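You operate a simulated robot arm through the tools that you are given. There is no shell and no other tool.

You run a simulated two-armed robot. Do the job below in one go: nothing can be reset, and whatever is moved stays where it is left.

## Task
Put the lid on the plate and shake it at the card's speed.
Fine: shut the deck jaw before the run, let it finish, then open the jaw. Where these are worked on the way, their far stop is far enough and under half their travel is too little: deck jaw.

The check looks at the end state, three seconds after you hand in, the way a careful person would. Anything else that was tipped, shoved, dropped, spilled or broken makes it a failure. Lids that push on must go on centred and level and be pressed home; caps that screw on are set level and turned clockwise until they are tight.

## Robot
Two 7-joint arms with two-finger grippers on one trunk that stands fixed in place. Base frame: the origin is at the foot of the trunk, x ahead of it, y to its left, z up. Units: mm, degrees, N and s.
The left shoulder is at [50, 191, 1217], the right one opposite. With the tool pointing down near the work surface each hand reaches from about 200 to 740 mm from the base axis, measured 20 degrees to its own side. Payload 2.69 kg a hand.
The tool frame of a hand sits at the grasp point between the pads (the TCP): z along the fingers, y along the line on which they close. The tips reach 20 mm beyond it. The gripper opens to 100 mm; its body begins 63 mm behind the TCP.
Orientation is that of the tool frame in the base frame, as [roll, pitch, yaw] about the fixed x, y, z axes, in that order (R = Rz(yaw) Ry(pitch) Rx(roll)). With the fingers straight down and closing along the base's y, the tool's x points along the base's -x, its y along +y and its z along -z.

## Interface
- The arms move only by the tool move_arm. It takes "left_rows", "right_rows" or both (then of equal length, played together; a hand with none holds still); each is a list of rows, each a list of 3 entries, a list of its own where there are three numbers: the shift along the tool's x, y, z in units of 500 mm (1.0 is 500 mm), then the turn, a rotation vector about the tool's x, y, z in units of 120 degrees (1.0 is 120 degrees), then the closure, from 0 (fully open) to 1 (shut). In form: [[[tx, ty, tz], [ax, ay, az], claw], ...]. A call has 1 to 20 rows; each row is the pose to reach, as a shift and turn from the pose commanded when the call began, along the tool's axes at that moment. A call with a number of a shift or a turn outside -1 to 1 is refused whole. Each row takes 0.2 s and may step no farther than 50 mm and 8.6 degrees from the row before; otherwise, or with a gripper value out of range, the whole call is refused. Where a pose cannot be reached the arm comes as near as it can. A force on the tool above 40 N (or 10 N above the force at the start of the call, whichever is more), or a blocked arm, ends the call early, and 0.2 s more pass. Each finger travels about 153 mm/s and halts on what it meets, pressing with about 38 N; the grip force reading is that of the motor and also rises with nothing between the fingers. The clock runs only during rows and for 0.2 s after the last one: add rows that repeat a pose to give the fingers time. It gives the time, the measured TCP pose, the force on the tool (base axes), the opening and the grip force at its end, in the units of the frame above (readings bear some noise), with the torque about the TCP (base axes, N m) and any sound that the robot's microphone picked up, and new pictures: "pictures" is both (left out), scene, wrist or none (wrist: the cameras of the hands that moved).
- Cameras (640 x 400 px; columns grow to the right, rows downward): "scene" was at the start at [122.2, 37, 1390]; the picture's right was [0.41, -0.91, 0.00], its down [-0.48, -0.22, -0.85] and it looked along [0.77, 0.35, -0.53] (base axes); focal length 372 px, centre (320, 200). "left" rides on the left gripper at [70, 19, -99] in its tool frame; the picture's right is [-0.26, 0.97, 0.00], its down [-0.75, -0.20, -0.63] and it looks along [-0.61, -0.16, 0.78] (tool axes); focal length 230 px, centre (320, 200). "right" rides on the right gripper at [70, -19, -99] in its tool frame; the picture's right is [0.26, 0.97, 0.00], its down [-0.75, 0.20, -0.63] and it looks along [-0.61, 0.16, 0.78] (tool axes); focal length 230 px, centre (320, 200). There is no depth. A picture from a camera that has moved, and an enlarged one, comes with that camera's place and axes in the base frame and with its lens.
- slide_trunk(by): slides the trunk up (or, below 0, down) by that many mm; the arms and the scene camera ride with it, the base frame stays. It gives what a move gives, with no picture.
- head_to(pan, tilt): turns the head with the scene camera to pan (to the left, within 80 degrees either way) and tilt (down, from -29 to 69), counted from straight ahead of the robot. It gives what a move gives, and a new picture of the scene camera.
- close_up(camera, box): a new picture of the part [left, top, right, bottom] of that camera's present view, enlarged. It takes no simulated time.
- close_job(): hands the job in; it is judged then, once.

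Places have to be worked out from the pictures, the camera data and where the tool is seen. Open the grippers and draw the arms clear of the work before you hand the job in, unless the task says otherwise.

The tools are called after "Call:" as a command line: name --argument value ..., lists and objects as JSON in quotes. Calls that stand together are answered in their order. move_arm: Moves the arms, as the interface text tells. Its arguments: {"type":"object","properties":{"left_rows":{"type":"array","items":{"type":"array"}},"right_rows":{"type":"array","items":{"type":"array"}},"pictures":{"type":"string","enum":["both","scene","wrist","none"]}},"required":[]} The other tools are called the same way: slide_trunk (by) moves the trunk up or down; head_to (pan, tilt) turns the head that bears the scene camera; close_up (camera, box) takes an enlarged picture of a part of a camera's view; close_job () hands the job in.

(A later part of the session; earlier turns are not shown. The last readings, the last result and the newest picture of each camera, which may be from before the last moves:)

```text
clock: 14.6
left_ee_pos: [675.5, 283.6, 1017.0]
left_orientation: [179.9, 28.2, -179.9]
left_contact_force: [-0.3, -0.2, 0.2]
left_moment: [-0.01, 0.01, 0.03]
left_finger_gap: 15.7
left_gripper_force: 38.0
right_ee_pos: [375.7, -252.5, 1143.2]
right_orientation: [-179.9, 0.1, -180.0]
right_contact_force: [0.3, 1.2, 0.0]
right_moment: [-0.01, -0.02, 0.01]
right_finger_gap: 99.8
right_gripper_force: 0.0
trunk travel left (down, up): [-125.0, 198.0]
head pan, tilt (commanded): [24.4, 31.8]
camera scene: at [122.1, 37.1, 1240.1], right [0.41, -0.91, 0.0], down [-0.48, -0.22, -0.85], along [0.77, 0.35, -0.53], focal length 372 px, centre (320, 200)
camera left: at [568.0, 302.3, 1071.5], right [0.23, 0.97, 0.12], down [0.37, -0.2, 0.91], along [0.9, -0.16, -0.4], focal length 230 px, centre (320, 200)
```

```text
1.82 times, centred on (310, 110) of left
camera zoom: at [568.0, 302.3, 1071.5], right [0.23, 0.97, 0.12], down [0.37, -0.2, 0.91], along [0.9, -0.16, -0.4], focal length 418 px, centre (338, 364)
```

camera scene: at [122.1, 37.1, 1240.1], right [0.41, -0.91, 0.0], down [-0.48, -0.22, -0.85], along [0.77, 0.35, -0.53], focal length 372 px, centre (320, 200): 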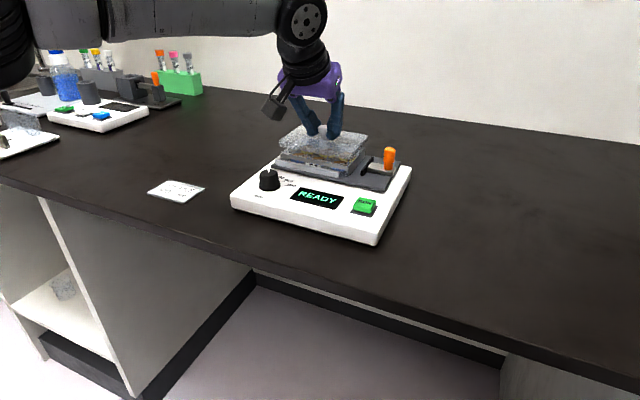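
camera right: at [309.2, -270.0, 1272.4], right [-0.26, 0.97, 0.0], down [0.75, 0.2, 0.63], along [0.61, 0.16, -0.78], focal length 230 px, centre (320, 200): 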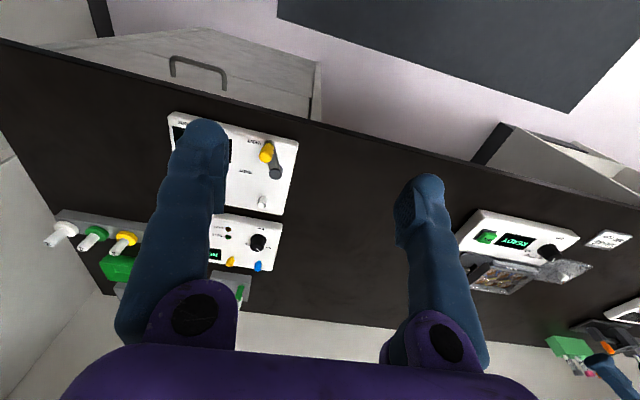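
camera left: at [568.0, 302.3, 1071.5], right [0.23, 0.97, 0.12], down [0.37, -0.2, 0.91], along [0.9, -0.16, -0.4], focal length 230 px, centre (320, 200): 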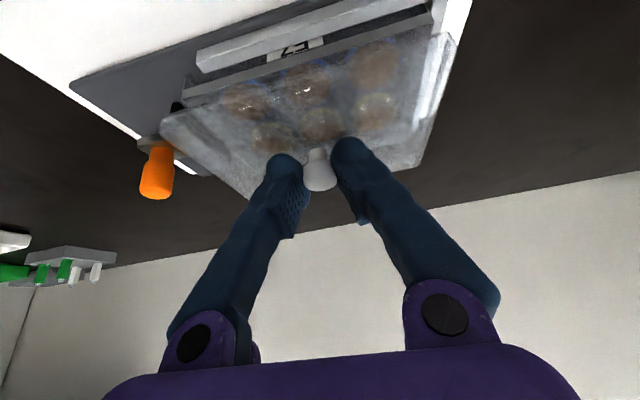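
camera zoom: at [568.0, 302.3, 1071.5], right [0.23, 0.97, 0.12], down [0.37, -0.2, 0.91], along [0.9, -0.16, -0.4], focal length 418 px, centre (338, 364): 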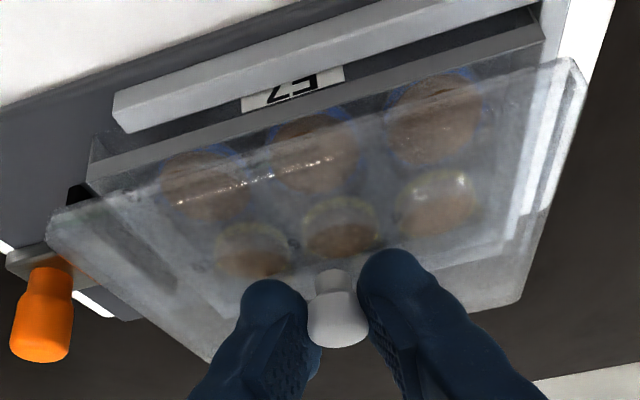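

The lid hovers over the plate. I enlarge the corners to compare the lid's outline with the plate's.

Call:
close_up --camera "scene" --box '[275, 115, 385, 183]'

Call:
close_up --camera "scene" --box '[280, 125, 335, 165]'

Call:
close_up --camera "scene" --box '[335, 125, 390, 180]'

```text
5.82 times, centred on (330, 149) of scene
camera zoom: at [122.1, 37.1, 1240.1], right [0.41, -0.91, 0.0], down [-0.48, -0.22, -0.85], along [0.77, 0.35, -0.53], focal length 2167 px, centre (262, 497)
```

zoom: 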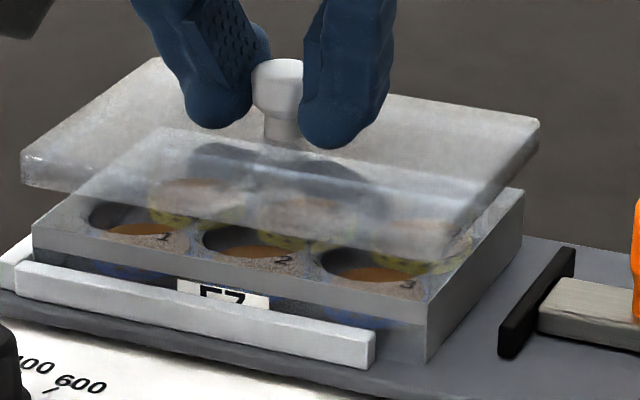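

```text
10.00 times, centred on (308, 145) of scene
camera zoom: at [122.1, 37.1, 1240.1], right [0.41, -0.91, 0.0], down [-0.48, -0.22, -0.85], along [0.77, 0.35, -0.53], focal length 3724 px, centre (445, 750)
```

zoom: 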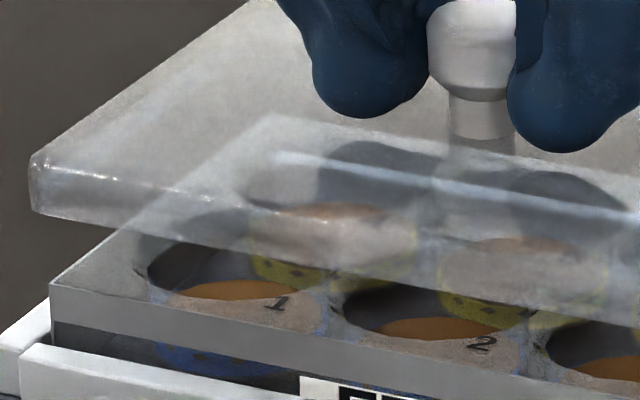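

```text
7.27 times, centred on (362, 152) of scene
camera zoom: at [122.1, 37.1, 1240.1], right [0.41, -0.91, 0.0], down [-0.48, -0.22, -0.85], along [0.77, 0.35, -0.53], focal length 2709 px, centre (11, 546)
```

zoom: 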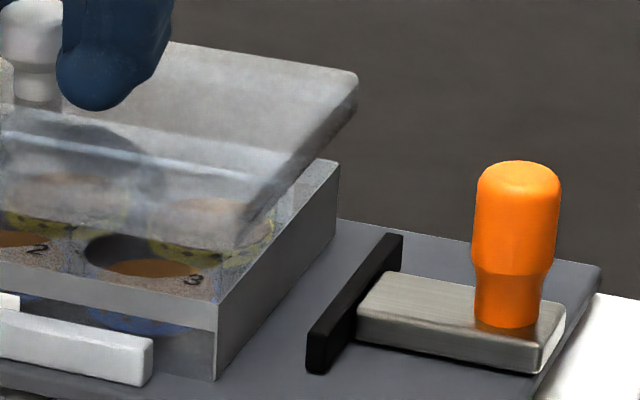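

Rough comparison suggests the lid needs to go about 2–3 mm further from the robot. I enlarge individual corners strongly for exact numbers.

Call:
close_up --camera "scene" --box '[274, 136, 298, 166]'

Call:
close_up --camera "scene" --box '[340, 145, 370, 180]'

Call:
close_up --camera "scene" --box '[350, 125, 380, 160]'

Call:
close_up --camera "scene" --box '[290, 118, 325, 153]'

Call:
close_up --camera "left" --box '[400, 0, 480, 60]'

Call:
close_up --camera "left" --box '[140, 70, 240, 150]'

```text
13.33 times, centred on (286, 151) of scene
camera zoom: at [122.1, 37.1, 1240.1], right [0.41, -0.91, 0.0], down [-0.48, -0.22, -0.85], along [0.77, 0.35, -0.53], focal length 4966 px, centre (773, 853)
```

zoom: 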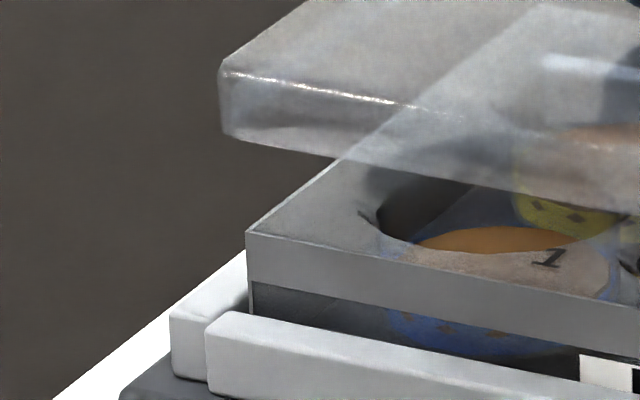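

```text
11.43 times, centred on (355, 162) of scene
camera zoom: at [122.1, 37.1, 1240.1], right [0.41, -0.91, 0.0], down [-0.48, -0.22, -0.85], along [0.77, 0.35, -0.53], focal length 4257 px, centre (-80, 629)
```

zoom: 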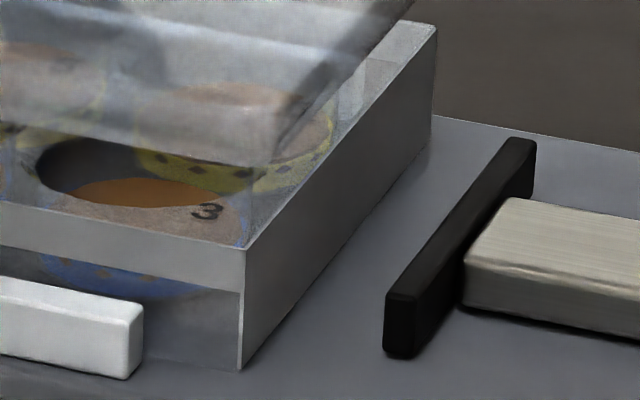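

```text
11.43 times, centred on (365, 142) of scene
camera zoom: at [122.1, 37.1, 1240.1], right [0.41, -0.91, 0.0], down [-0.48, -0.22, -0.85], along [0.77, 0.35, -0.53], focal length 4257 px, centre (-194, 857)
```

zoom: 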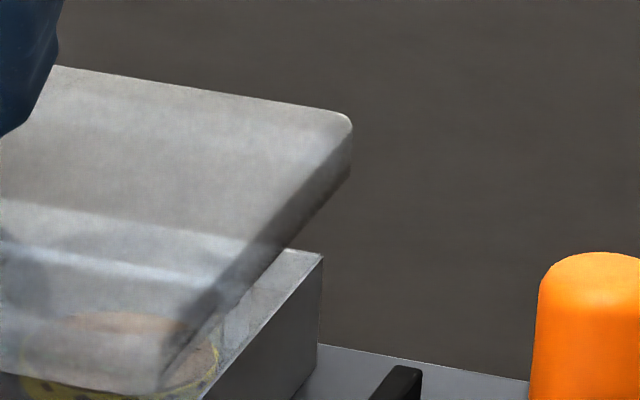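

```text
11.43 times, centred on (308, 136) of scene
camera zoom: at [122.1, 37.1, 1240.1], right [0.41, -0.91, 0.0], down [-0.48, -0.22, -0.85], along [0.77, 0.35, -0.53], focal length 4257 px, centre (463, 937)
```

zoom: 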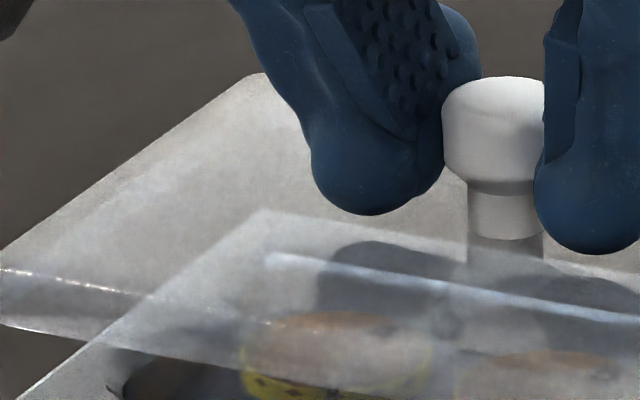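

```text
6.67 times, centred on (440, 30) of left
camera zoom: at [568.0, 302.3, 1071.5], right [0.23, 0.97, 0.12], down [0.37, -0.2, 0.91], along [0.9, -0.16, -0.4], focal length 1534 px, centre (-480, 1333)
```

zoom: 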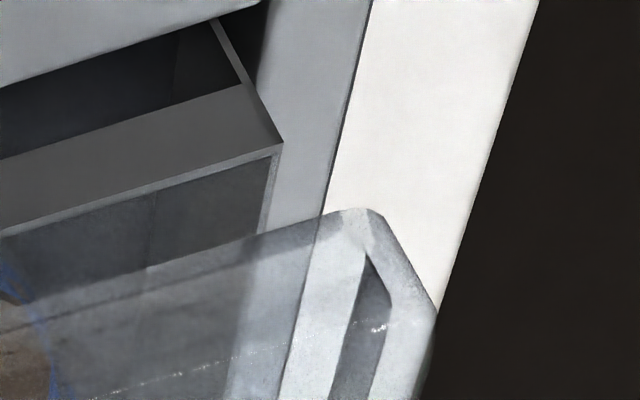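

```text
5.00 times, centred on (190, 110) of left
camera zoom: at [568.0, 302.3, 1071.5], right [0.23, 0.97, 0.12], down [0.37, -0.2, 0.91], along [0.9, -0.16, -0.4], focal length 1150 px, centre (970, 650)
```

zoom: 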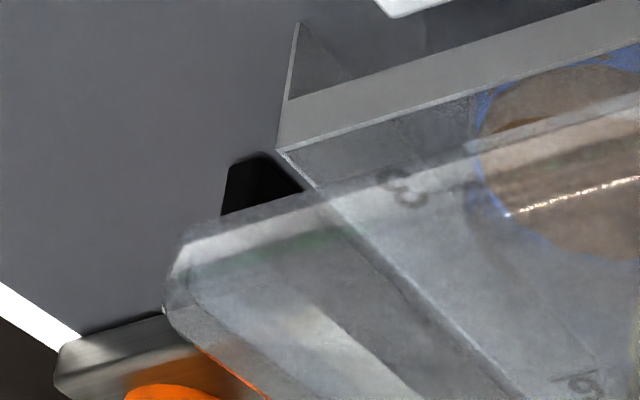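

Comparing lid and plate in both cameras, the lid's skirt is about 17 mm above the plate's top, and the lid should go about 5 mm further in x and 1 mm in +y. I make most of this shift and lower by 12 mm, then measure again.

Call:
move_arm --left_rows '[[[0.0014, 0.0012, 0.0083], [0, 0, 0], 1], [[0.0029, 0.0024, 0.0166], [0, 0, 0], 1], [[0.0043, 0.0024, 0.0249], [0, 0, 0], 1], [[0.0043, 0.0024, 0.0249], [0, 0, 0], 1], [[0.0043, 0.0024, 0.0249], [0, 0, 0], 1]]' --pictures "wrist"

Call:
close_up --camera "left" --box '[400, 0, 480, 60]'

Call:
close_up --camera "left" --box '[140, 70, 240, 150]'

Call:
close_up --camera "scene" --box '[274, 136, 298, 166]'

Call:
close_up --camera "scene" --box '[340, 135, 380, 180]'

Call:
close_up --camera "scene" --box '[270, 115, 390, 185]'

```text
clock: 15.8
left_ee_pos: [680.0, 283.8, 1003.6]
left_orientation: [-179.9, 28.1, -179.9]
left_contact_force: [1.3, 0.5, -0.6]
left_moment: [0.01, 0.01, 0.02]
left_finger_gap: 15.5
left_gripper_force: 37.7
right_ee_pos: [376.3, -251.5, 1144.5]
right_orientation: [-180.0, 0.1, -180.0]
right_contact_force: [0.4, 0.2, -0.4]
right_moment: [-0.03, 0.01, -0.02]
right_finger_gap: 100.1
right_gripper_force: 0.1
trunk travel left (down, up): [-125.0, 198.0]
head pan, tilt (commanded): [24.4, 31.8]
camera left: at [572.2, 304.2, 1059.0], right [0.23, 0.97, 0.12], down [0.37, -0.2, 0.91], along [0.9, -0.16, -0.4], focal length 230 px, centre (320, 200)
```

left: 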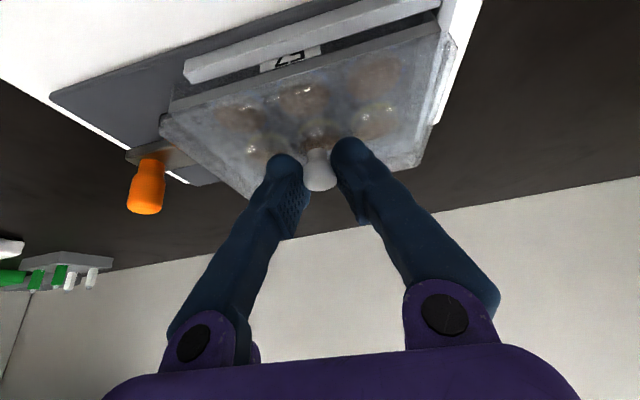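

```text
6.67 times, centred on (440, 30) of left
camera zoom: at [572.2, 304.2, 1059.0], right [0.23, 0.97, 0.12], down [0.37, -0.2, 0.91], along [0.9, -0.16, -0.4], focal length 1534 px, centre (-480, 1333)
```

zoom: 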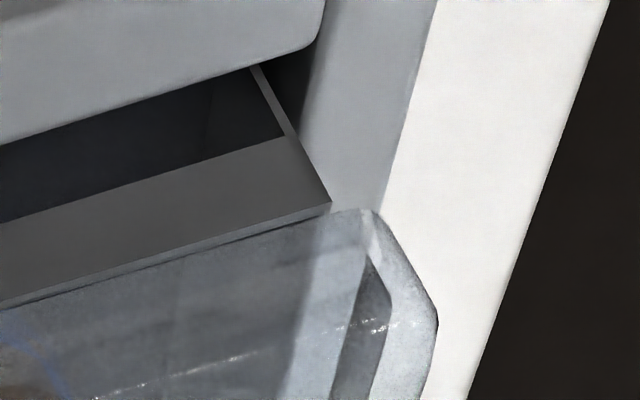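

```text
5.00 times, centred on (190, 110) of left
camera zoom: at [572.2, 304.2, 1059.0], right [0.23, 0.97, 0.12], down [0.37, -0.2, 0.91], along [0.9, -0.16, -0.4], focal length 1150 px, centre (970, 650)
```

zoom: 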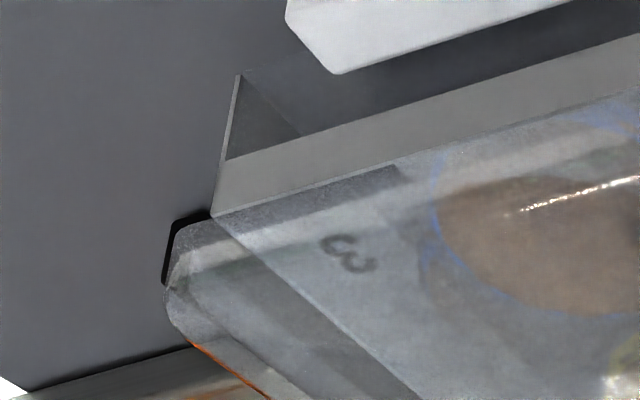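

```text
13.33 times, centred on (286, 151) of scene
camera zoom: at [122.2, 37.0, 1240.0], right [0.41, -0.91, 0.0], down [-0.48, -0.22, -0.85], along [0.77, 0.35, -0.53], focal length 4966 px, centre (773, 853)
```

zoom: 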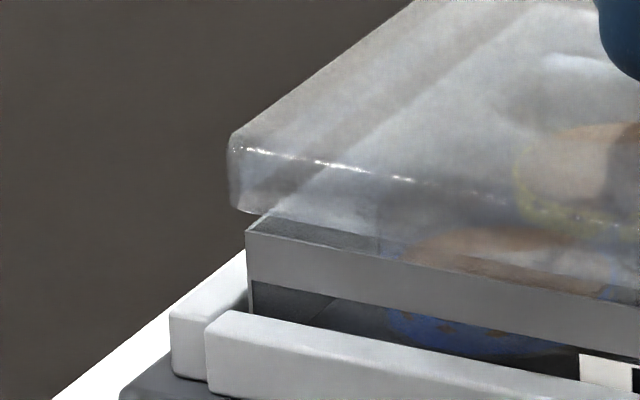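

```text
8.89 times, centred on (360, 158) of scene
camera zoom: at [122.2, 37.0, 1240.0], right [0.41, -0.91, 0.0], down [-0.48, -0.22, -0.85], along [0.77, 0.35, -0.53], focal length 3311 px, centre (-36, 578)
```

zoom: 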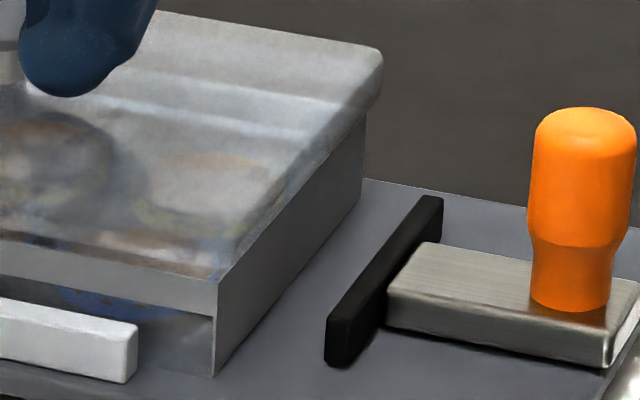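

```text
5.33 times, centred on (330, 150) of scene
camera zoom: at [122.2, 37.0, 1240.0], right [0.41, -0.91, 0.0], down [-0.48, -0.22, -0.85], along [0.77, 0.35, -0.53], focal length 1986 px, centre (267, 467)
```

zoom: 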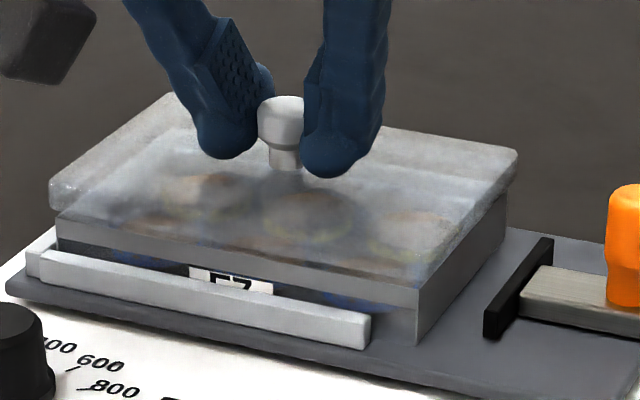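

Now the plate's near edge sits about 2 mm inside the lid's near edge and the side overhangs are about 1.7 and 2.6 mm, so the lid is nearly centred. I nudge it by fractions of a millimetre and lower 4 mm, watching the force.

Call:
move_arm --left_rows '[[[0.0008, -0.0008, 0.0018], [0, 0, 0], 1], [[0.0016, -0.0008, 0.0037], [0, 0, 0], 1], [[0.0032, -0.0008, 0.0073], [0, 0, 0], 1], [[0.0032, -0.0008, 0.0073], [0, 0, 0], 1]]' --pictures "wrist"

Call:
close_up --camera "left" --box '[400, 0, 480, 60]'

Call:
close_up --camera "left" --box '[140, 70, 240, 150]'

Call:
close_up --camera "scene" --box '[270, 115, 390, 185]'

Call:
close_up --camera "scene" --box '[340, 135, 380, 180]'

```text
clock: 16.8
left_ee_pos: [680.9, 285.2, 1000.8]
left_orientation: [180.0, 28.1, -179.9]
left_contact_force: [-0.6, 0.5, -0.3]
left_moment: [0.03, 0.0, 0.02]
left_finger_gap: 15.6
left_gripper_force: 39.1
right_ee_pos: [375.7, -252.0, 1145.1]
right_orientation: [-180.0, -0.1, -180.0]
right_contact_force: [0.4, 0.8, -0.1]
right_moment: [-0.01, -0.02, 0.01]
right_finger_gap: 99.8
right_gripper_force: 0.0
trunk travel left (down, up): [-125.0, 198.0]
head pan, tilt (commanded): [24.4, 31.8]
camera left: at [572.2, 304.2, 1055.8], right [0.23, 0.97, 0.12], down [0.37, -0.2, 0.91], along [0.9, -0.16, -0.4], focal length 230 px, centre (320, 200)
```

left: 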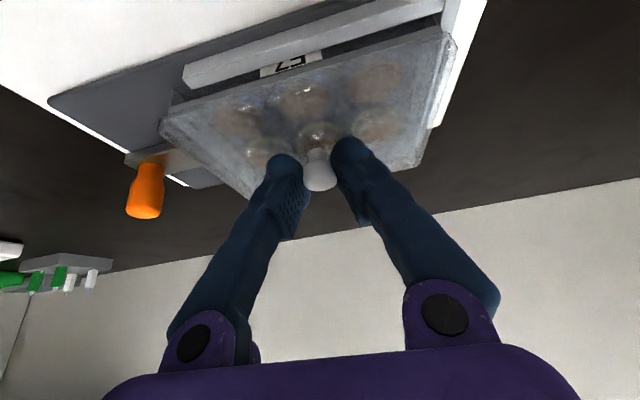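

```text
6.67 times, centred on (440, 30) of left
camera zoom: at [572.2, 304.2, 1055.8], right [0.23, 0.97, 0.12], down [0.37, -0.2, 0.91], along [0.9, -0.16, -0.4], focal length 1534 px, centre (-480, 1333)
```

zoom: 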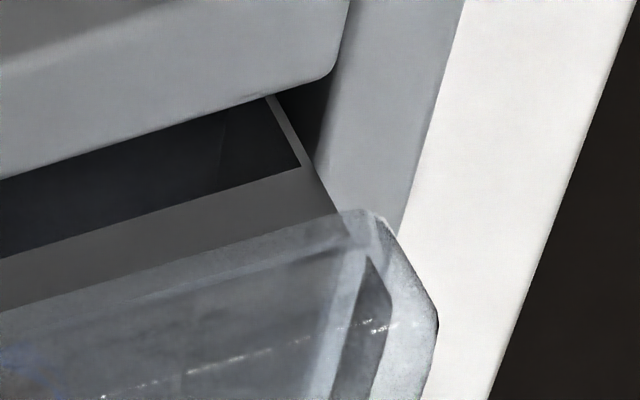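

```text
5.00 times, centred on (190, 110) of left
camera zoom: at [572.2, 304.2, 1055.8], right [0.23, 0.97, 0.12], down [0.37, -0.2, 0.91], along [0.9, -0.16, -0.4], focal length 1150 px, centre (970, 650)
```

zoom: 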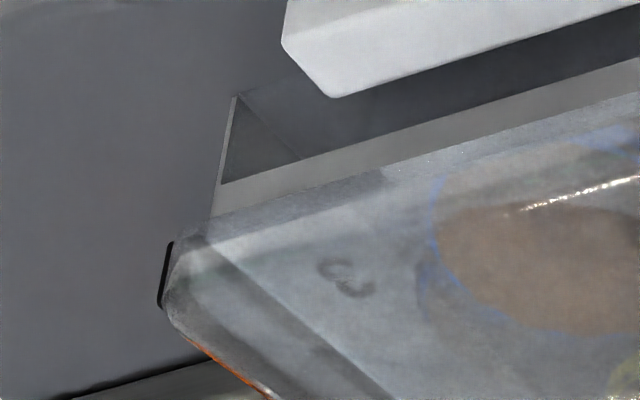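

```text
5.33 times, centred on (330, 150) of scene
camera zoom: at [122.2, 37.0, 1240.0], right [0.41, -0.91, 0.0], down [-0.48, -0.22, -0.85], along [0.77, 0.35, -0.53], focal length 1986 px, centre (267, 467)
```

zoom: 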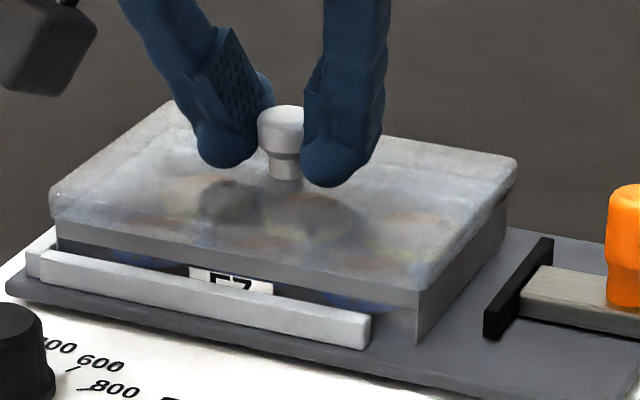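

```text
8.89 times, centred on (360, 158) of scene
camera zoom: at [122.2, 37.0, 1240.0], right [0.41, -0.91, 0.0], down [-0.48, -0.22, -0.85], along [0.77, 0.35, -0.53], focal length 3311 px, centre (-36, 578)
```

zoom: 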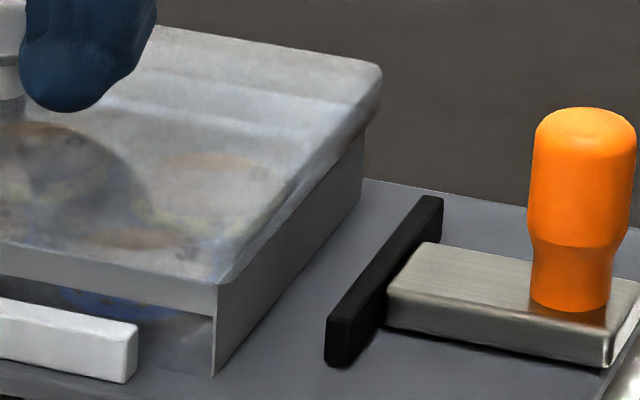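

No contact force yet and the skirt is about level with the plate's top. I zoom tightly on the edges in the wrist view to read the clearances.

Call:
close_up --camera "left" --box '[430, 20, 460, 50]'

Call:
close_up --camera "left" --box '[155, 95, 205, 135]'

Call:
close_up --camera "left" --box '[400, 100, 450, 180]'

Call:
close_up --camera "scene" --box '[274, 140, 298, 166]'

Call:
close_up --camera "scene" --box '[352, 138, 376, 164]'

```text
13.33 times, centred on (445, 35) of left
camera zoom: at [572.2, 304.2, 1055.8], right [0.23, 0.97, 0.12], down [0.37, -0.2, 0.91], along [0.9, -0.16, -0.4], focal length 3068 px, centre (-1347, 2400)
```

zoom: 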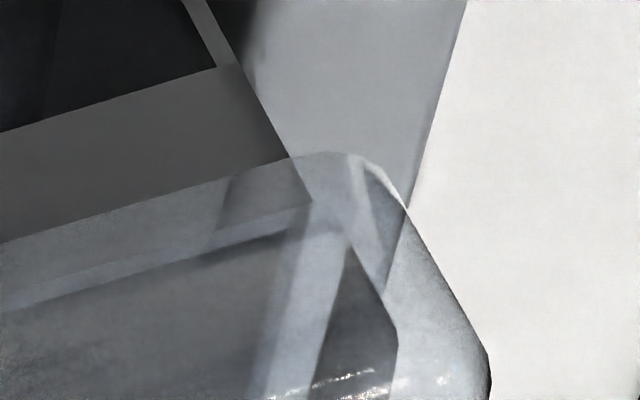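

```text
10.00 times, centred on (180, 115) of left
camera zoom: at [572.2, 304.2, 1055.8], right [0.23, 0.97, 0.12], down [0.37, -0.2, 0.91], along [0.9, -0.16, -0.4], focal length 2301 px, centre (1720, 1050)
```

zoom: 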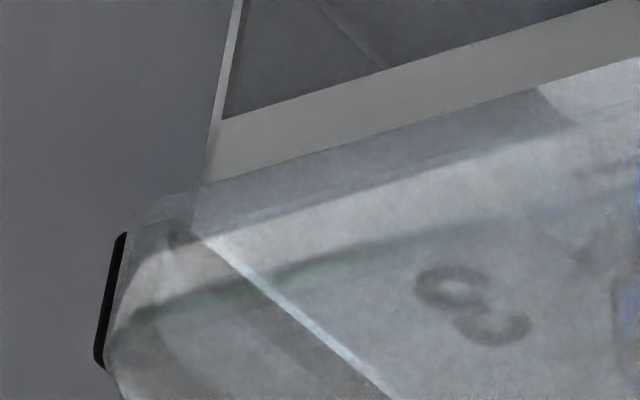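

```text
5.00 times, centred on (425, 140) of left
camera zoom: at [572.2, 304.2, 1055.8], right [0.23, 0.97, 0.12], down [0.37, -0.2, 0.91], along [0.9, -0.16, -0.4], focal length 1150 px, centre (-205, 500)
```

zoom: 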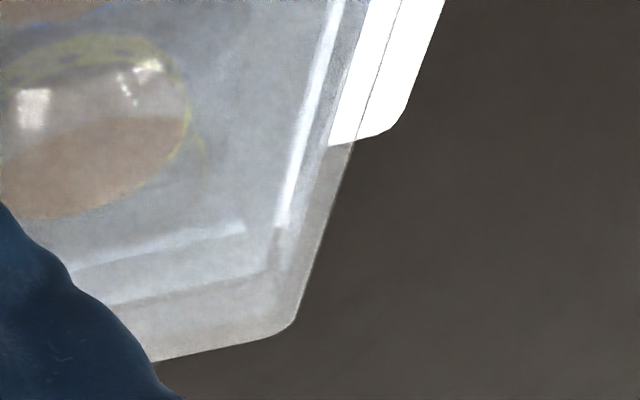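

```text
15.38 times, centred on (286, 153) of scene
camera zoom: at [122.2, 37.0, 1240.0], right [0.41, -0.91, 0.0], down [-0.48, -0.22, -0.85], along [0.77, 0.35, -0.53], focal length 5730 px, centre (843, 923)
```

zoom: 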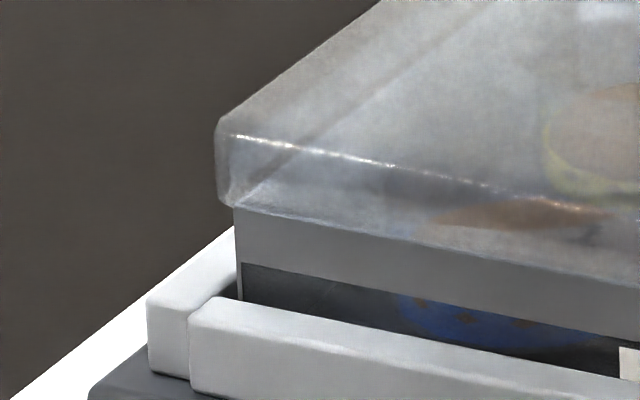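

```text
15.38 times, centred on (364, 151) of scene
camera zoom: at [122.2, 37.0, 1240.0], right [0.41, -0.91, 0.0], down [-0.48, -0.22, -0.85], along [0.77, 0.35, -0.53], focal length 5730 px, centre (-357, 954)
```

zoom: 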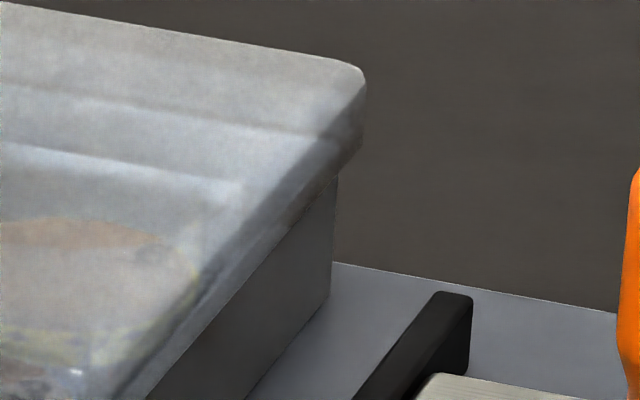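

Both cameras agree the skirt is right at the plate's top level, with the near overhang about 1.4 mm where about 2.1 would be centred; y is within 0.4 mm. I shift 0.5 mm back toward the robot and lower 3 mm, checking force.

Call:
move_arm --left_rows '[[[0.0009, 0, -0.0005], [0, 0, 0], 1], [[0.0018, 0, 0.0012], [0, 0, 0], 1], [[0.0028, 0, 0.003], [0, 0, 0], 1], [[0.0037, 0, 0.0048], [0, 0, 0], 1], [[0.0037, 0, 0.0048], [0, 0, 0], 1]]' --pictures "wrist"

Call:
close_up --camera "left" --box '[420, 10, 470, 60]'

Call:
close_up --camera "left" --box '[140, 85, 220, 145]'

Call:
close_up --camera "scene" --box '[274, 140, 298, 166]'

Call:
close_up --camera "scene" --box '[352, 138, 376, 164]'

Call:
close_up --camera "scene" --box '[270, 115, 390, 185]'

```text
clock: 17.9
left_ee_pos: [681.5, 284.5, 995.5]
left_orientation: [179.9, 28.2, -179.9]
left_contact_force: [0.6, 0.4, -0.4]
left_moment: [0.02, -0.02, 0.01]
left_finger_gap: 15.6
left_gripper_force: 38.1
right_ee_pos: [377.0, -253.6, 1144.5]
right_orientation: [180.0, 0.0, -180.0]
right_contact_force: [0.2, -0.7, 0.4]
right_moment: [0.0, -0.02, -0.03]
right_finger_gap: 100.2
right_gripper_force: 0.1
trunk travel left (down, up): [-125.0, 198.0]
head pan, tilt (commanded): [24.4, 31.8]
camera left: at [571.9, 303.7, 1051.8], right [0.23, 0.97, 0.12], down [0.37, -0.2, 0.91], along [0.9, -0.16, -0.4], focal length 230 px, centre (320, 200)
```

left: 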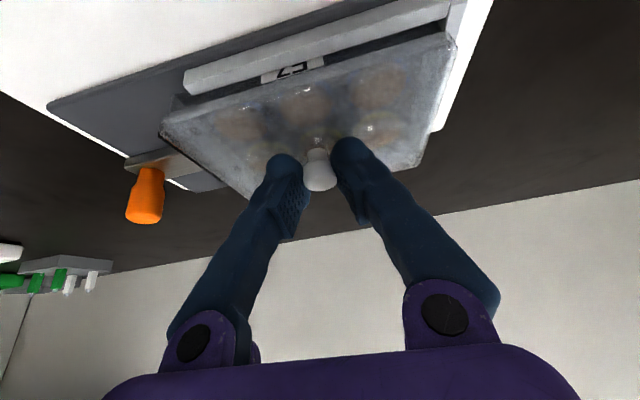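

```text
8.00 times, centred on (445, 35) of left
camera zoom: at [571.9, 303.7, 1051.8], right [0.23, 0.97, 0.12], down [0.37, -0.2, 0.91], along [0.9, -0.16, -0.4], focal length 1841 px, centre (-680, 1520)
```

zoom: 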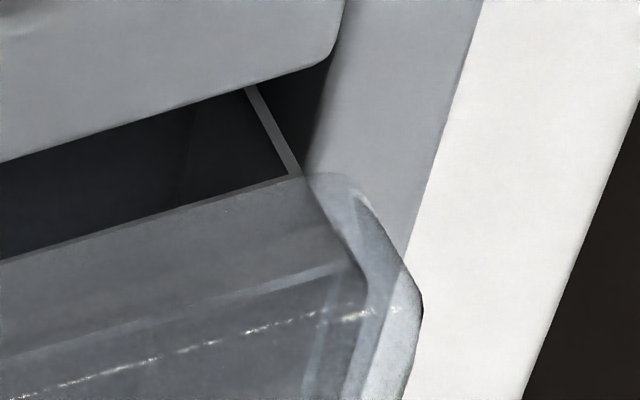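

```text
6.67 times, centred on (180, 115) of left
camera zoom: at [571.9, 303.7, 1051.8], right [0.23, 0.97, 0.12], down [0.37, -0.2, 0.91], along [0.9, -0.16, -0.4], focal length 1534 px, centre (1253, 767)
```

zoom: 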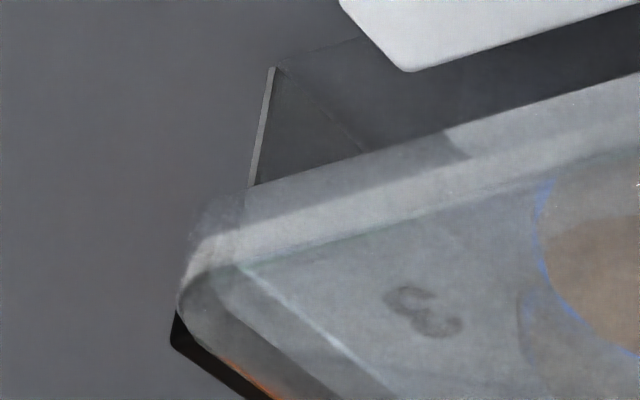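

```text
15.38 times, centred on (286, 153) of scene
camera zoom: at [122.2, 37.0, 1240.0], right [0.41, -0.91, 0.0], down [-0.48, -0.22, -0.85], along [0.77, 0.35, -0.53], focal length 5730 px, centre (843, 923)
```

zoom: 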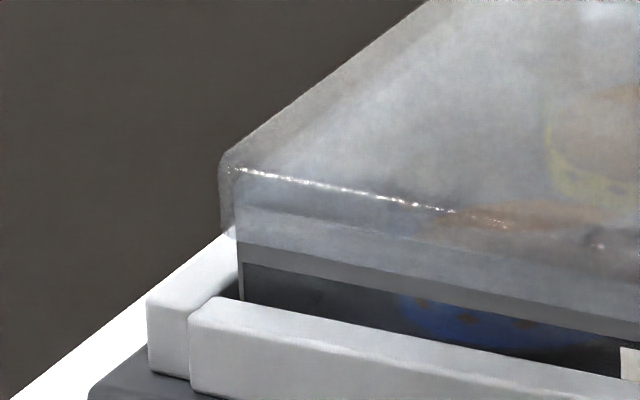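

```text
15.38 times, centred on (364, 151) of scene
camera zoom: at [122.2, 37.0, 1240.0], right [0.41, -0.91, 0.0], down [-0.48, -0.22, -0.85], along [0.77, 0.35, -0.53], focal length 5730 px, centre (-357, 954)
```

zoom: 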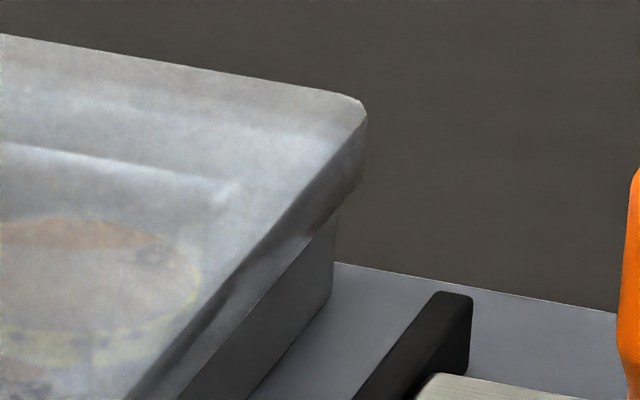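

```text
5.33 times, centred on (330, 150) of scene
camera zoom: at [122.2, 37.0, 1240.0], right [0.41, -0.91, 0.0], down [-0.48, -0.22, -0.85], along [0.77, 0.35, -0.53], focal length 1986 px, centre (267, 467)
```

zoom: 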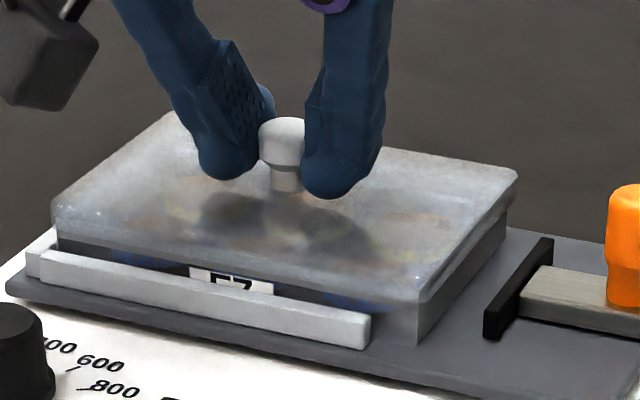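

The skirt now encloses the plate's rim by a few millimetres with no force, so it fits. I continue down in small steps until it seats.

Call:
move_arm --left_rows '[[[0.0009, 0, 0.0018], [0, 0, 0], 1], [[0.0019, 0, 0.0035], [0, 0, 0], 1], [[0.0028, 0, 0.0053], [0, 0, 0], 1], [[0.0028, 0, 0.0053], [0, 0, 0], 1]]' --pictures "none"

Call:
close_up --camera "scene" --box '[274, 140, 298, 166]'

Call:
close_up --camera "scene" --box '[270, 115, 390, 185]'

```text
clock: 18.9
left_ee_pos: [679.9, 283.8, 993.7]
left_orientation: [-180.0, 28.1, -179.9]
left_contact_force: [0.6, 0.0, 0.1]
left_moment: [0.01, -0.02, 0.03]
left_finger_gap: 15.6
left_gripper_force: 38.6
right_ee_pos: [376.6, -252.5, 1143.4]
right_orientation: [180.0, 0.0, -180.0]
right_contact_force: [0.9, 0.8, 0.1]
right_moment: [-0.03, -0.02, 0.0]
right_finger_gap: 100.0
right_gripper_force: 0.1
trunk travel left (down, up): [-125.0, 198.0]
head pan, tilt (commanded): [24.4, 31.8]
```

```text
15.38 times, centred on (286, 153) of scene
camera zoom: at [122.2, 37.0, 1240.0], right [0.41, -0.91, 0.0], down [-0.48, -0.22, -0.85], along [0.77, 0.35, -0.53], focal length 5730 px, centre (843, 923)
```

zoom: 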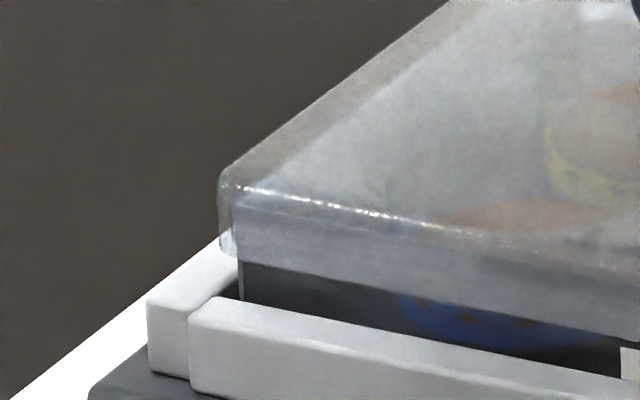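

```text
5.33 times, centred on (330, 150) of scene
camera zoom: at [122.2, 37.0, 1240.0], right [0.41, -0.91, 0.0], down [-0.48, -0.22, -0.85], along [0.77, 0.35, -0.53], focal length 1986 px, centre (267, 467)
```

zoom: 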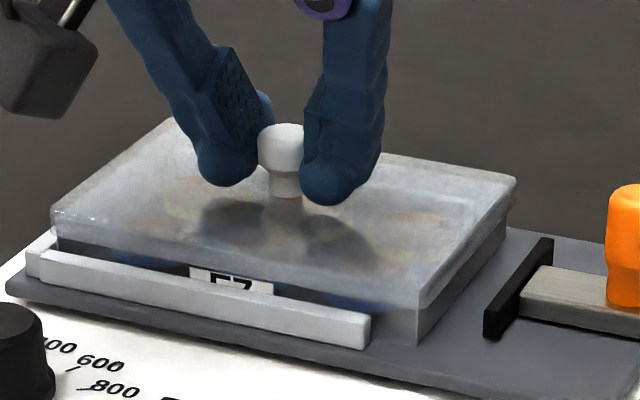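

Still no force; the lid's top is about 1–2 mm above its seat. I lower another 2 mm.

Call:
move_arm --left_rows '[[[0.0009, 0, 0.0018], [0, 0, 0], 1], [[0.0019, 0, 0.0035], [0, 0, 0], 1], [[0.0019, 0, 0.0035], [0, 0, 0], 1]]' --pictures "none"

Call:
close_up --camera "scene" --box '[274, 140, 298, 166]'

```text
clock: 19.8
left_ee_pos: [679.8, 285.5, 993.2]
left_orientation: [180.0, 28.2, -179.9]
left_contact_force: [1.4, 1.1, 3.1]
left_moment: [0.03, 0.04, 0.02]
left_finger_gap: 15.5
left_gripper_force: 37.7
right_ee_pos: [377.2, -253.6, 1144.1]
right_orientation: [179.9, 0.0, -180.0]
right_contact_force: [0.1, -0.4, 0.0]
right_moment: [-0.01, 0.03, -0.04]
right_finger_gap: 99.7
right_gripper_force: 0.1
trunk travel left (down, up): [-125.0, 198.0]
head pan, tilt (commanded): [24.4, 31.8]
```

```text
15.38 times, centred on (286, 153) of scene
camera zoom: at [121.9, 37.0, 1240.1], right [0.41, -0.91, 0.0], down [-0.48, -0.22, -0.85], along [0.77, 0.35, -0.53], focal length 5730 px, centre (843, 923)
```

zoom: 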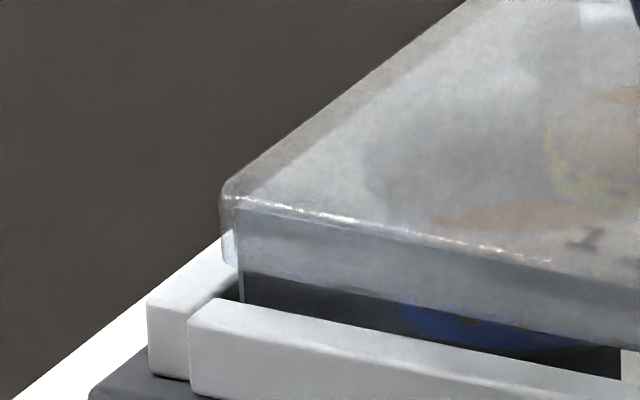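

A force of 3 N upward appears: the lid touches its seat. I press on gently in a further 1.5 mm of command to seat it.

Call:
move_arm --left_rows '[[[0.0005, 0, 0.0009], [0, 0, 0], 1], [[0.0009, 0, 0.0018], [0, 0, 0], 1], [[0.0014, 0, 0.0026], [0, 0, 0], 1], [[0.0014, 0, 0.0026], [0, 0, 0], 1]]' --pictures "none"

Call:
close_up --camera "scene" --box '[274, 140, 298, 166]'

Call:
close_up --camera "scene" --box '[270, 115, 390, 185]'

```text
clock: 20.8
left_ee_pos: [681.3, 284.8, 992.8]
left_orientation: [180.0, 28.2, -179.8]
left_contact_force: [0.1, 2.7, 11.8]
left_moment: [0.01, 0.02, 0.03]
left_finger_gap: 15.4
left_gripper_force: 38.0
right_ee_pos: [375.2, -253.8, 1144.6]
right_orientation: [-180.0, 0.2, 180.0]
right_contact_force: [0.5, 1.0, -0.5]
right_moment: [0.01, -0.02, -0.03]
right_finger_gap: 100.1
right_gripper_force: 0.1
trunk travel left (down, up): [-125.0, 198.0]
head pan, tilt (commanded): [24.4, 31.8]
```

```text
15.38 times, centred on (286, 153) of scene
camera zoom: at [121.0, 36.9, 1240.3], right [0.41, -0.91, 0.0], down [-0.48, -0.22, -0.85], along [0.77, 0.35, -0.53], focal length 5730 px, centre (843, 923)
```

zoom: 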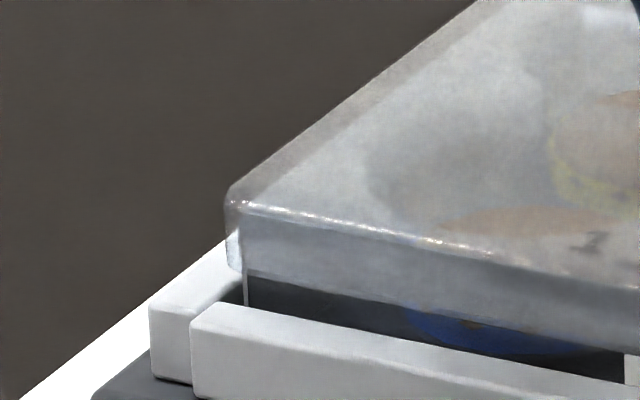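

```text
5.33 times, centred on (330, 150) of scene
camera zoom: at [121.0, 36.9, 1240.3], right [0.41, -0.91, 0.0], down [-0.48, -0.22, -0.85], along [0.77, 0.35, -0.53], focal length 1986 px, centre (267, 467)
```

zoom: 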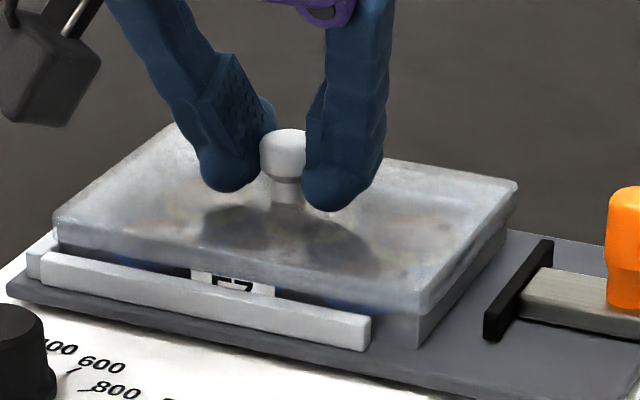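

The force rises to 12 N with no more sinking: the lid sits on the plate. I press briefly to about 20 N, then ease off to near zero force before letting go.

Call:
move_arm --left_rows '[[[0.0005, 0, 0.0009], [0, 0, 0], 1], [[0.0009, 0, 0.0018], [0, 0, 0], 1], [[0.0014, 0, 0.0026], [0, 0, 0], 1], [[0.0014, 0, 0.0026], [0, 0, 0], 1]]' --pictures "none"

Call:
move_arm --left_rows '[[[-0.0009, 0, -0.0018], [0, 0, 0], 1], [[-0.0019, 0, -0.0035], [0, 0, 0], 1], [[-0.0028, 0, -0.0053], [0, 0, 0], 1], [[-0.0033, 0, -0.0062], [0, 0, 0], 1], [[-0.0033, 0, -0.0062], [0, 0, 0], 1]]' --pictures "wrist"

Call:
close_up --camera "scene" --box '[270, 115, 390, 185]'

```text
clock: 21.8
left_ee_pos: [677.5, 284.2, 992.1]
left_orientation: [-180.0, 28.3, -179.9]
left_contact_force: [1.3, 4.4, 22.2]
left_moment: [0.05, -0.08, 0.03]
left_finger_gap: 15.5
left_gripper_force: 38.0
right_ee_pos: [373.9, -253.8, 1144.3]
right_orientation: [179.9, 0.1, -180.0]
right_contact_force: [0.3, 0.5, 0.2]
right_moment: [-0.02, 0.03, 0.0]
right_finger_gap: 99.9
right_gripper_force: 0.0
trunk travel left (down, up): [-125.0, 198.0]
head pan, tilt (commanded): [24.4, 31.8]
```

```text
clock: 22.9
left_ee_pos: [679.4, 284.0, 992.1]
left_orientation: [180.0, 28.0, 180.0]
left_contact_force: [1.0, -1.4, 7.0]
left_moment: [-0.02, -0.25, -0.02]
left_finger_gap: 15.5
left_gripper_force: 37.4
right_ee_pos: [376.3, -252.0, 1143.9]
right_orientation: [180.0, 0.1, 180.0]
right_contact_force: [0.3, 0.6, -0.4]
right_moment: [0.0, -0.01, 0.02]
right_finger_gap: 100.0
right_gripper_force: 0.1
trunk travel left (down, up): [-125.0, 198.0]
head pan, tilt (commanded): [24.4, 31.8]
camera left: at [570.8, 303.0, 1048.1], right [0.23, 0.97, 0.12], down [0.37, -0.2, 0.91], along [0.9, -0.16, -0.4], focal length 230 px, centre (320, 200)
```

left: 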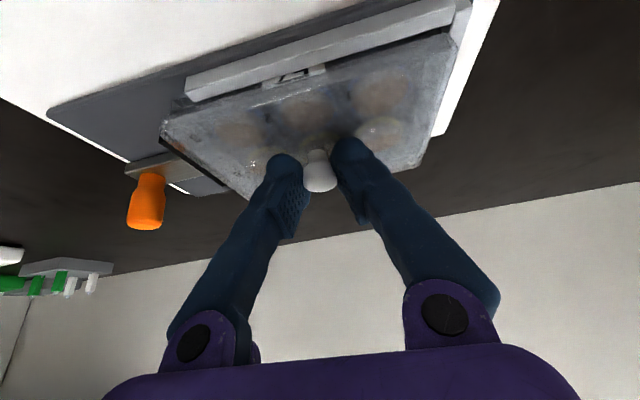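

```text
5.33 times, centred on (330, 150) of scene
camera zoom: at [121.5, 36.6, 1240.1], right [0.41, -0.91, 0.0], down [-0.48, -0.22, -0.85], along [0.77, 0.35, -0.53], focal length 1986 px, centre (267, 467)
```

zoom: 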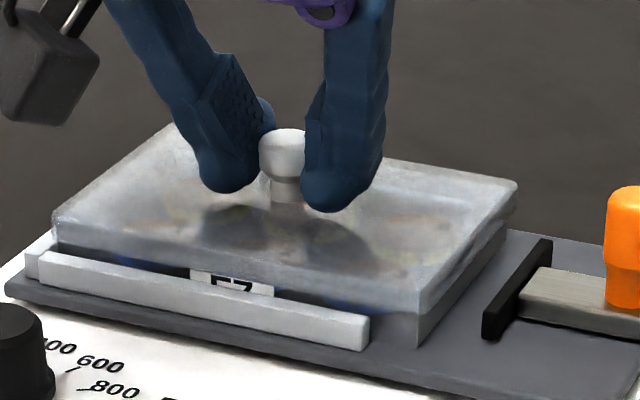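

The force is still 7 N, so I ease up another 1.2 mm to unload before opening.

Call:
move_arm --left_rows '[[[-0.0006, 0, -0.0011], [0, 0, 0], 1], [[-0.0011, 0, -0.0021], [0, 0, 0], 1], [[-0.0011, 0, -0.0021], [0, 0, 0], 1], [[-0.0011, 0, -0.0021], [0, 0, 0], 1]]' --pictures "none"

Call:
close_up --camera "scene" --box '[274, 140, 298, 166]'

Call:
close_up --camera "scene" --box '[345, 138, 376, 174]'

Call:
close_up --camera "left" --box '[240, 100, 400, 220]'

```text
clock: 23.9
left_ee_pos: [679.4, 284.1, 994.2]
left_orientation: [-179.9, 28.0, -179.9]
left_contact_force: [1.4, 0.0, -0.1]
left_moment: [0.0, 0.01, -0.03]
left_finger_gap: 15.3
left_gripper_force: 37.9
right_ee_pos: [375.7, -252.9, 1143.9]
right_orientation: [180.0, 0.0, -180.0]
right_contact_force: [0.1, 0.0, 0.6]
right_moment: [-0.02, 0.0, 0.0]
right_finger_gap: 100.0
right_gripper_force: 0.1
trunk travel left (down, up): [-125.0, 198.0]
head pan, tilt (commanded): [24.4, 31.8]
```

```text
15.38 times, centred on (286, 153) of scene
camera zoom: at [122.2, 37.1, 1240.0], right [0.41, -0.91, 0.0], down [-0.48, -0.22, -0.85], along [0.77, 0.35, -0.53], focal length 5730 px, centre (843, 923)
```

zoom: 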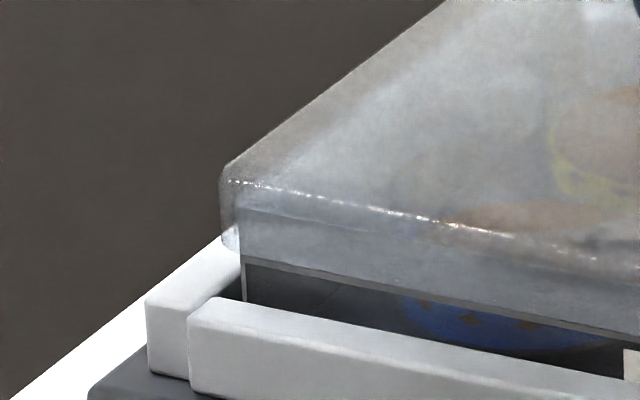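

```text
11.11 times, centred on (360, 156) of scene
camera zoom: at [122.2, 37.1, 1240.0], right [0.41, -0.91, 0.0], down [-0.48, -0.22, -0.85], along [0.77, 0.35, -0.53], focal length 4138 px, centre (-130, 689)
```

zoom: 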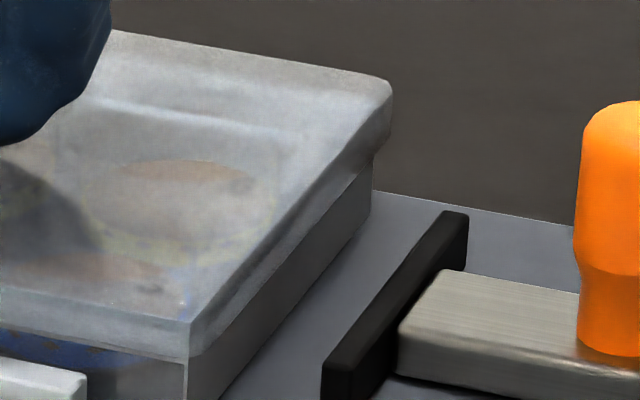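

```text
3.33 times, centred on (320, 160) of left
camera zoom: at [571.9, 303.7, 1049.6], right [0.23, 0.97, 0.12], down [0.37, -0.2, 0.91], along [0.9, -0.16, -0.4], focal length 767 px, centre (320, 333)
```

zoom: 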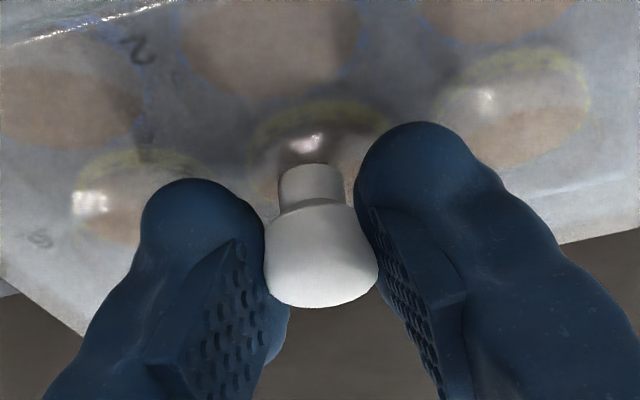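

The lid lifted slightly with the hand, so it is free. I lower 1.8 mm until it just rests and then open the fingers.

Call:
move_arm --left_rows '[[[0.0009, 0, 0.0018], [0, 0, 0], 1], [[0.0017, 0, 0.0032], [0, 0, 0], 1], [[0.0017, 0, 0.0032], [0, 0, 0], 1]]' --pictures "none"

Call:
close_up --camera "scene" --box '[274, 140, 298, 166]'

```text
clock: 24.8
left_ee_pos: [680.9, 284.7, 991.2]
left_orientation: [180.0, 28.1, -179.8]
left_contact_force: [-0.6, 0.9, -1.1]
left_moment: [0.0, 0.02, -0.02]
left_finger_gap: 15.6
left_gripper_force: 37.9
right_ee_pos: [376.7, -252.5, 1144.5]
right_orientation: [179.9, 0.0, 180.0]
right_contact_force: [0.3, 0.0, 0.0]
right_moment: [-0.01, -0.01, -0.04]
right_finger_gap: 100.1
right_gripper_force: 0.1
trunk travel left (down, up): [-125.0, 198.0]
head pan, tilt (commanded): [24.4, 31.8]
```

```text
15.38 times, centred on (286, 153) of scene
camera zoom: at [122.2, 37.0, 1240.0], right [0.41, -0.91, 0.0], down [-0.48, -0.22, -0.85], along [0.77, 0.35, -0.53], focal length 5730 px, centre (843, 923)
```

zoom: 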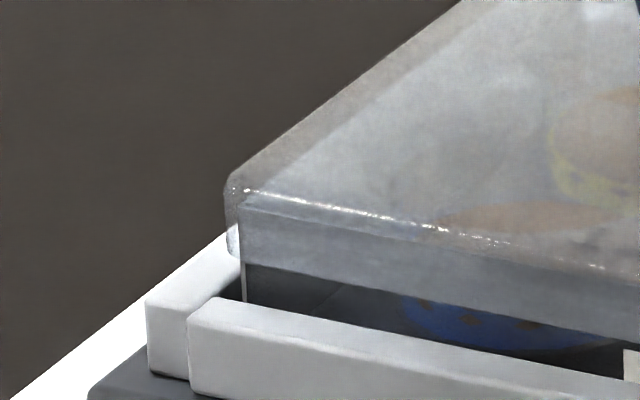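

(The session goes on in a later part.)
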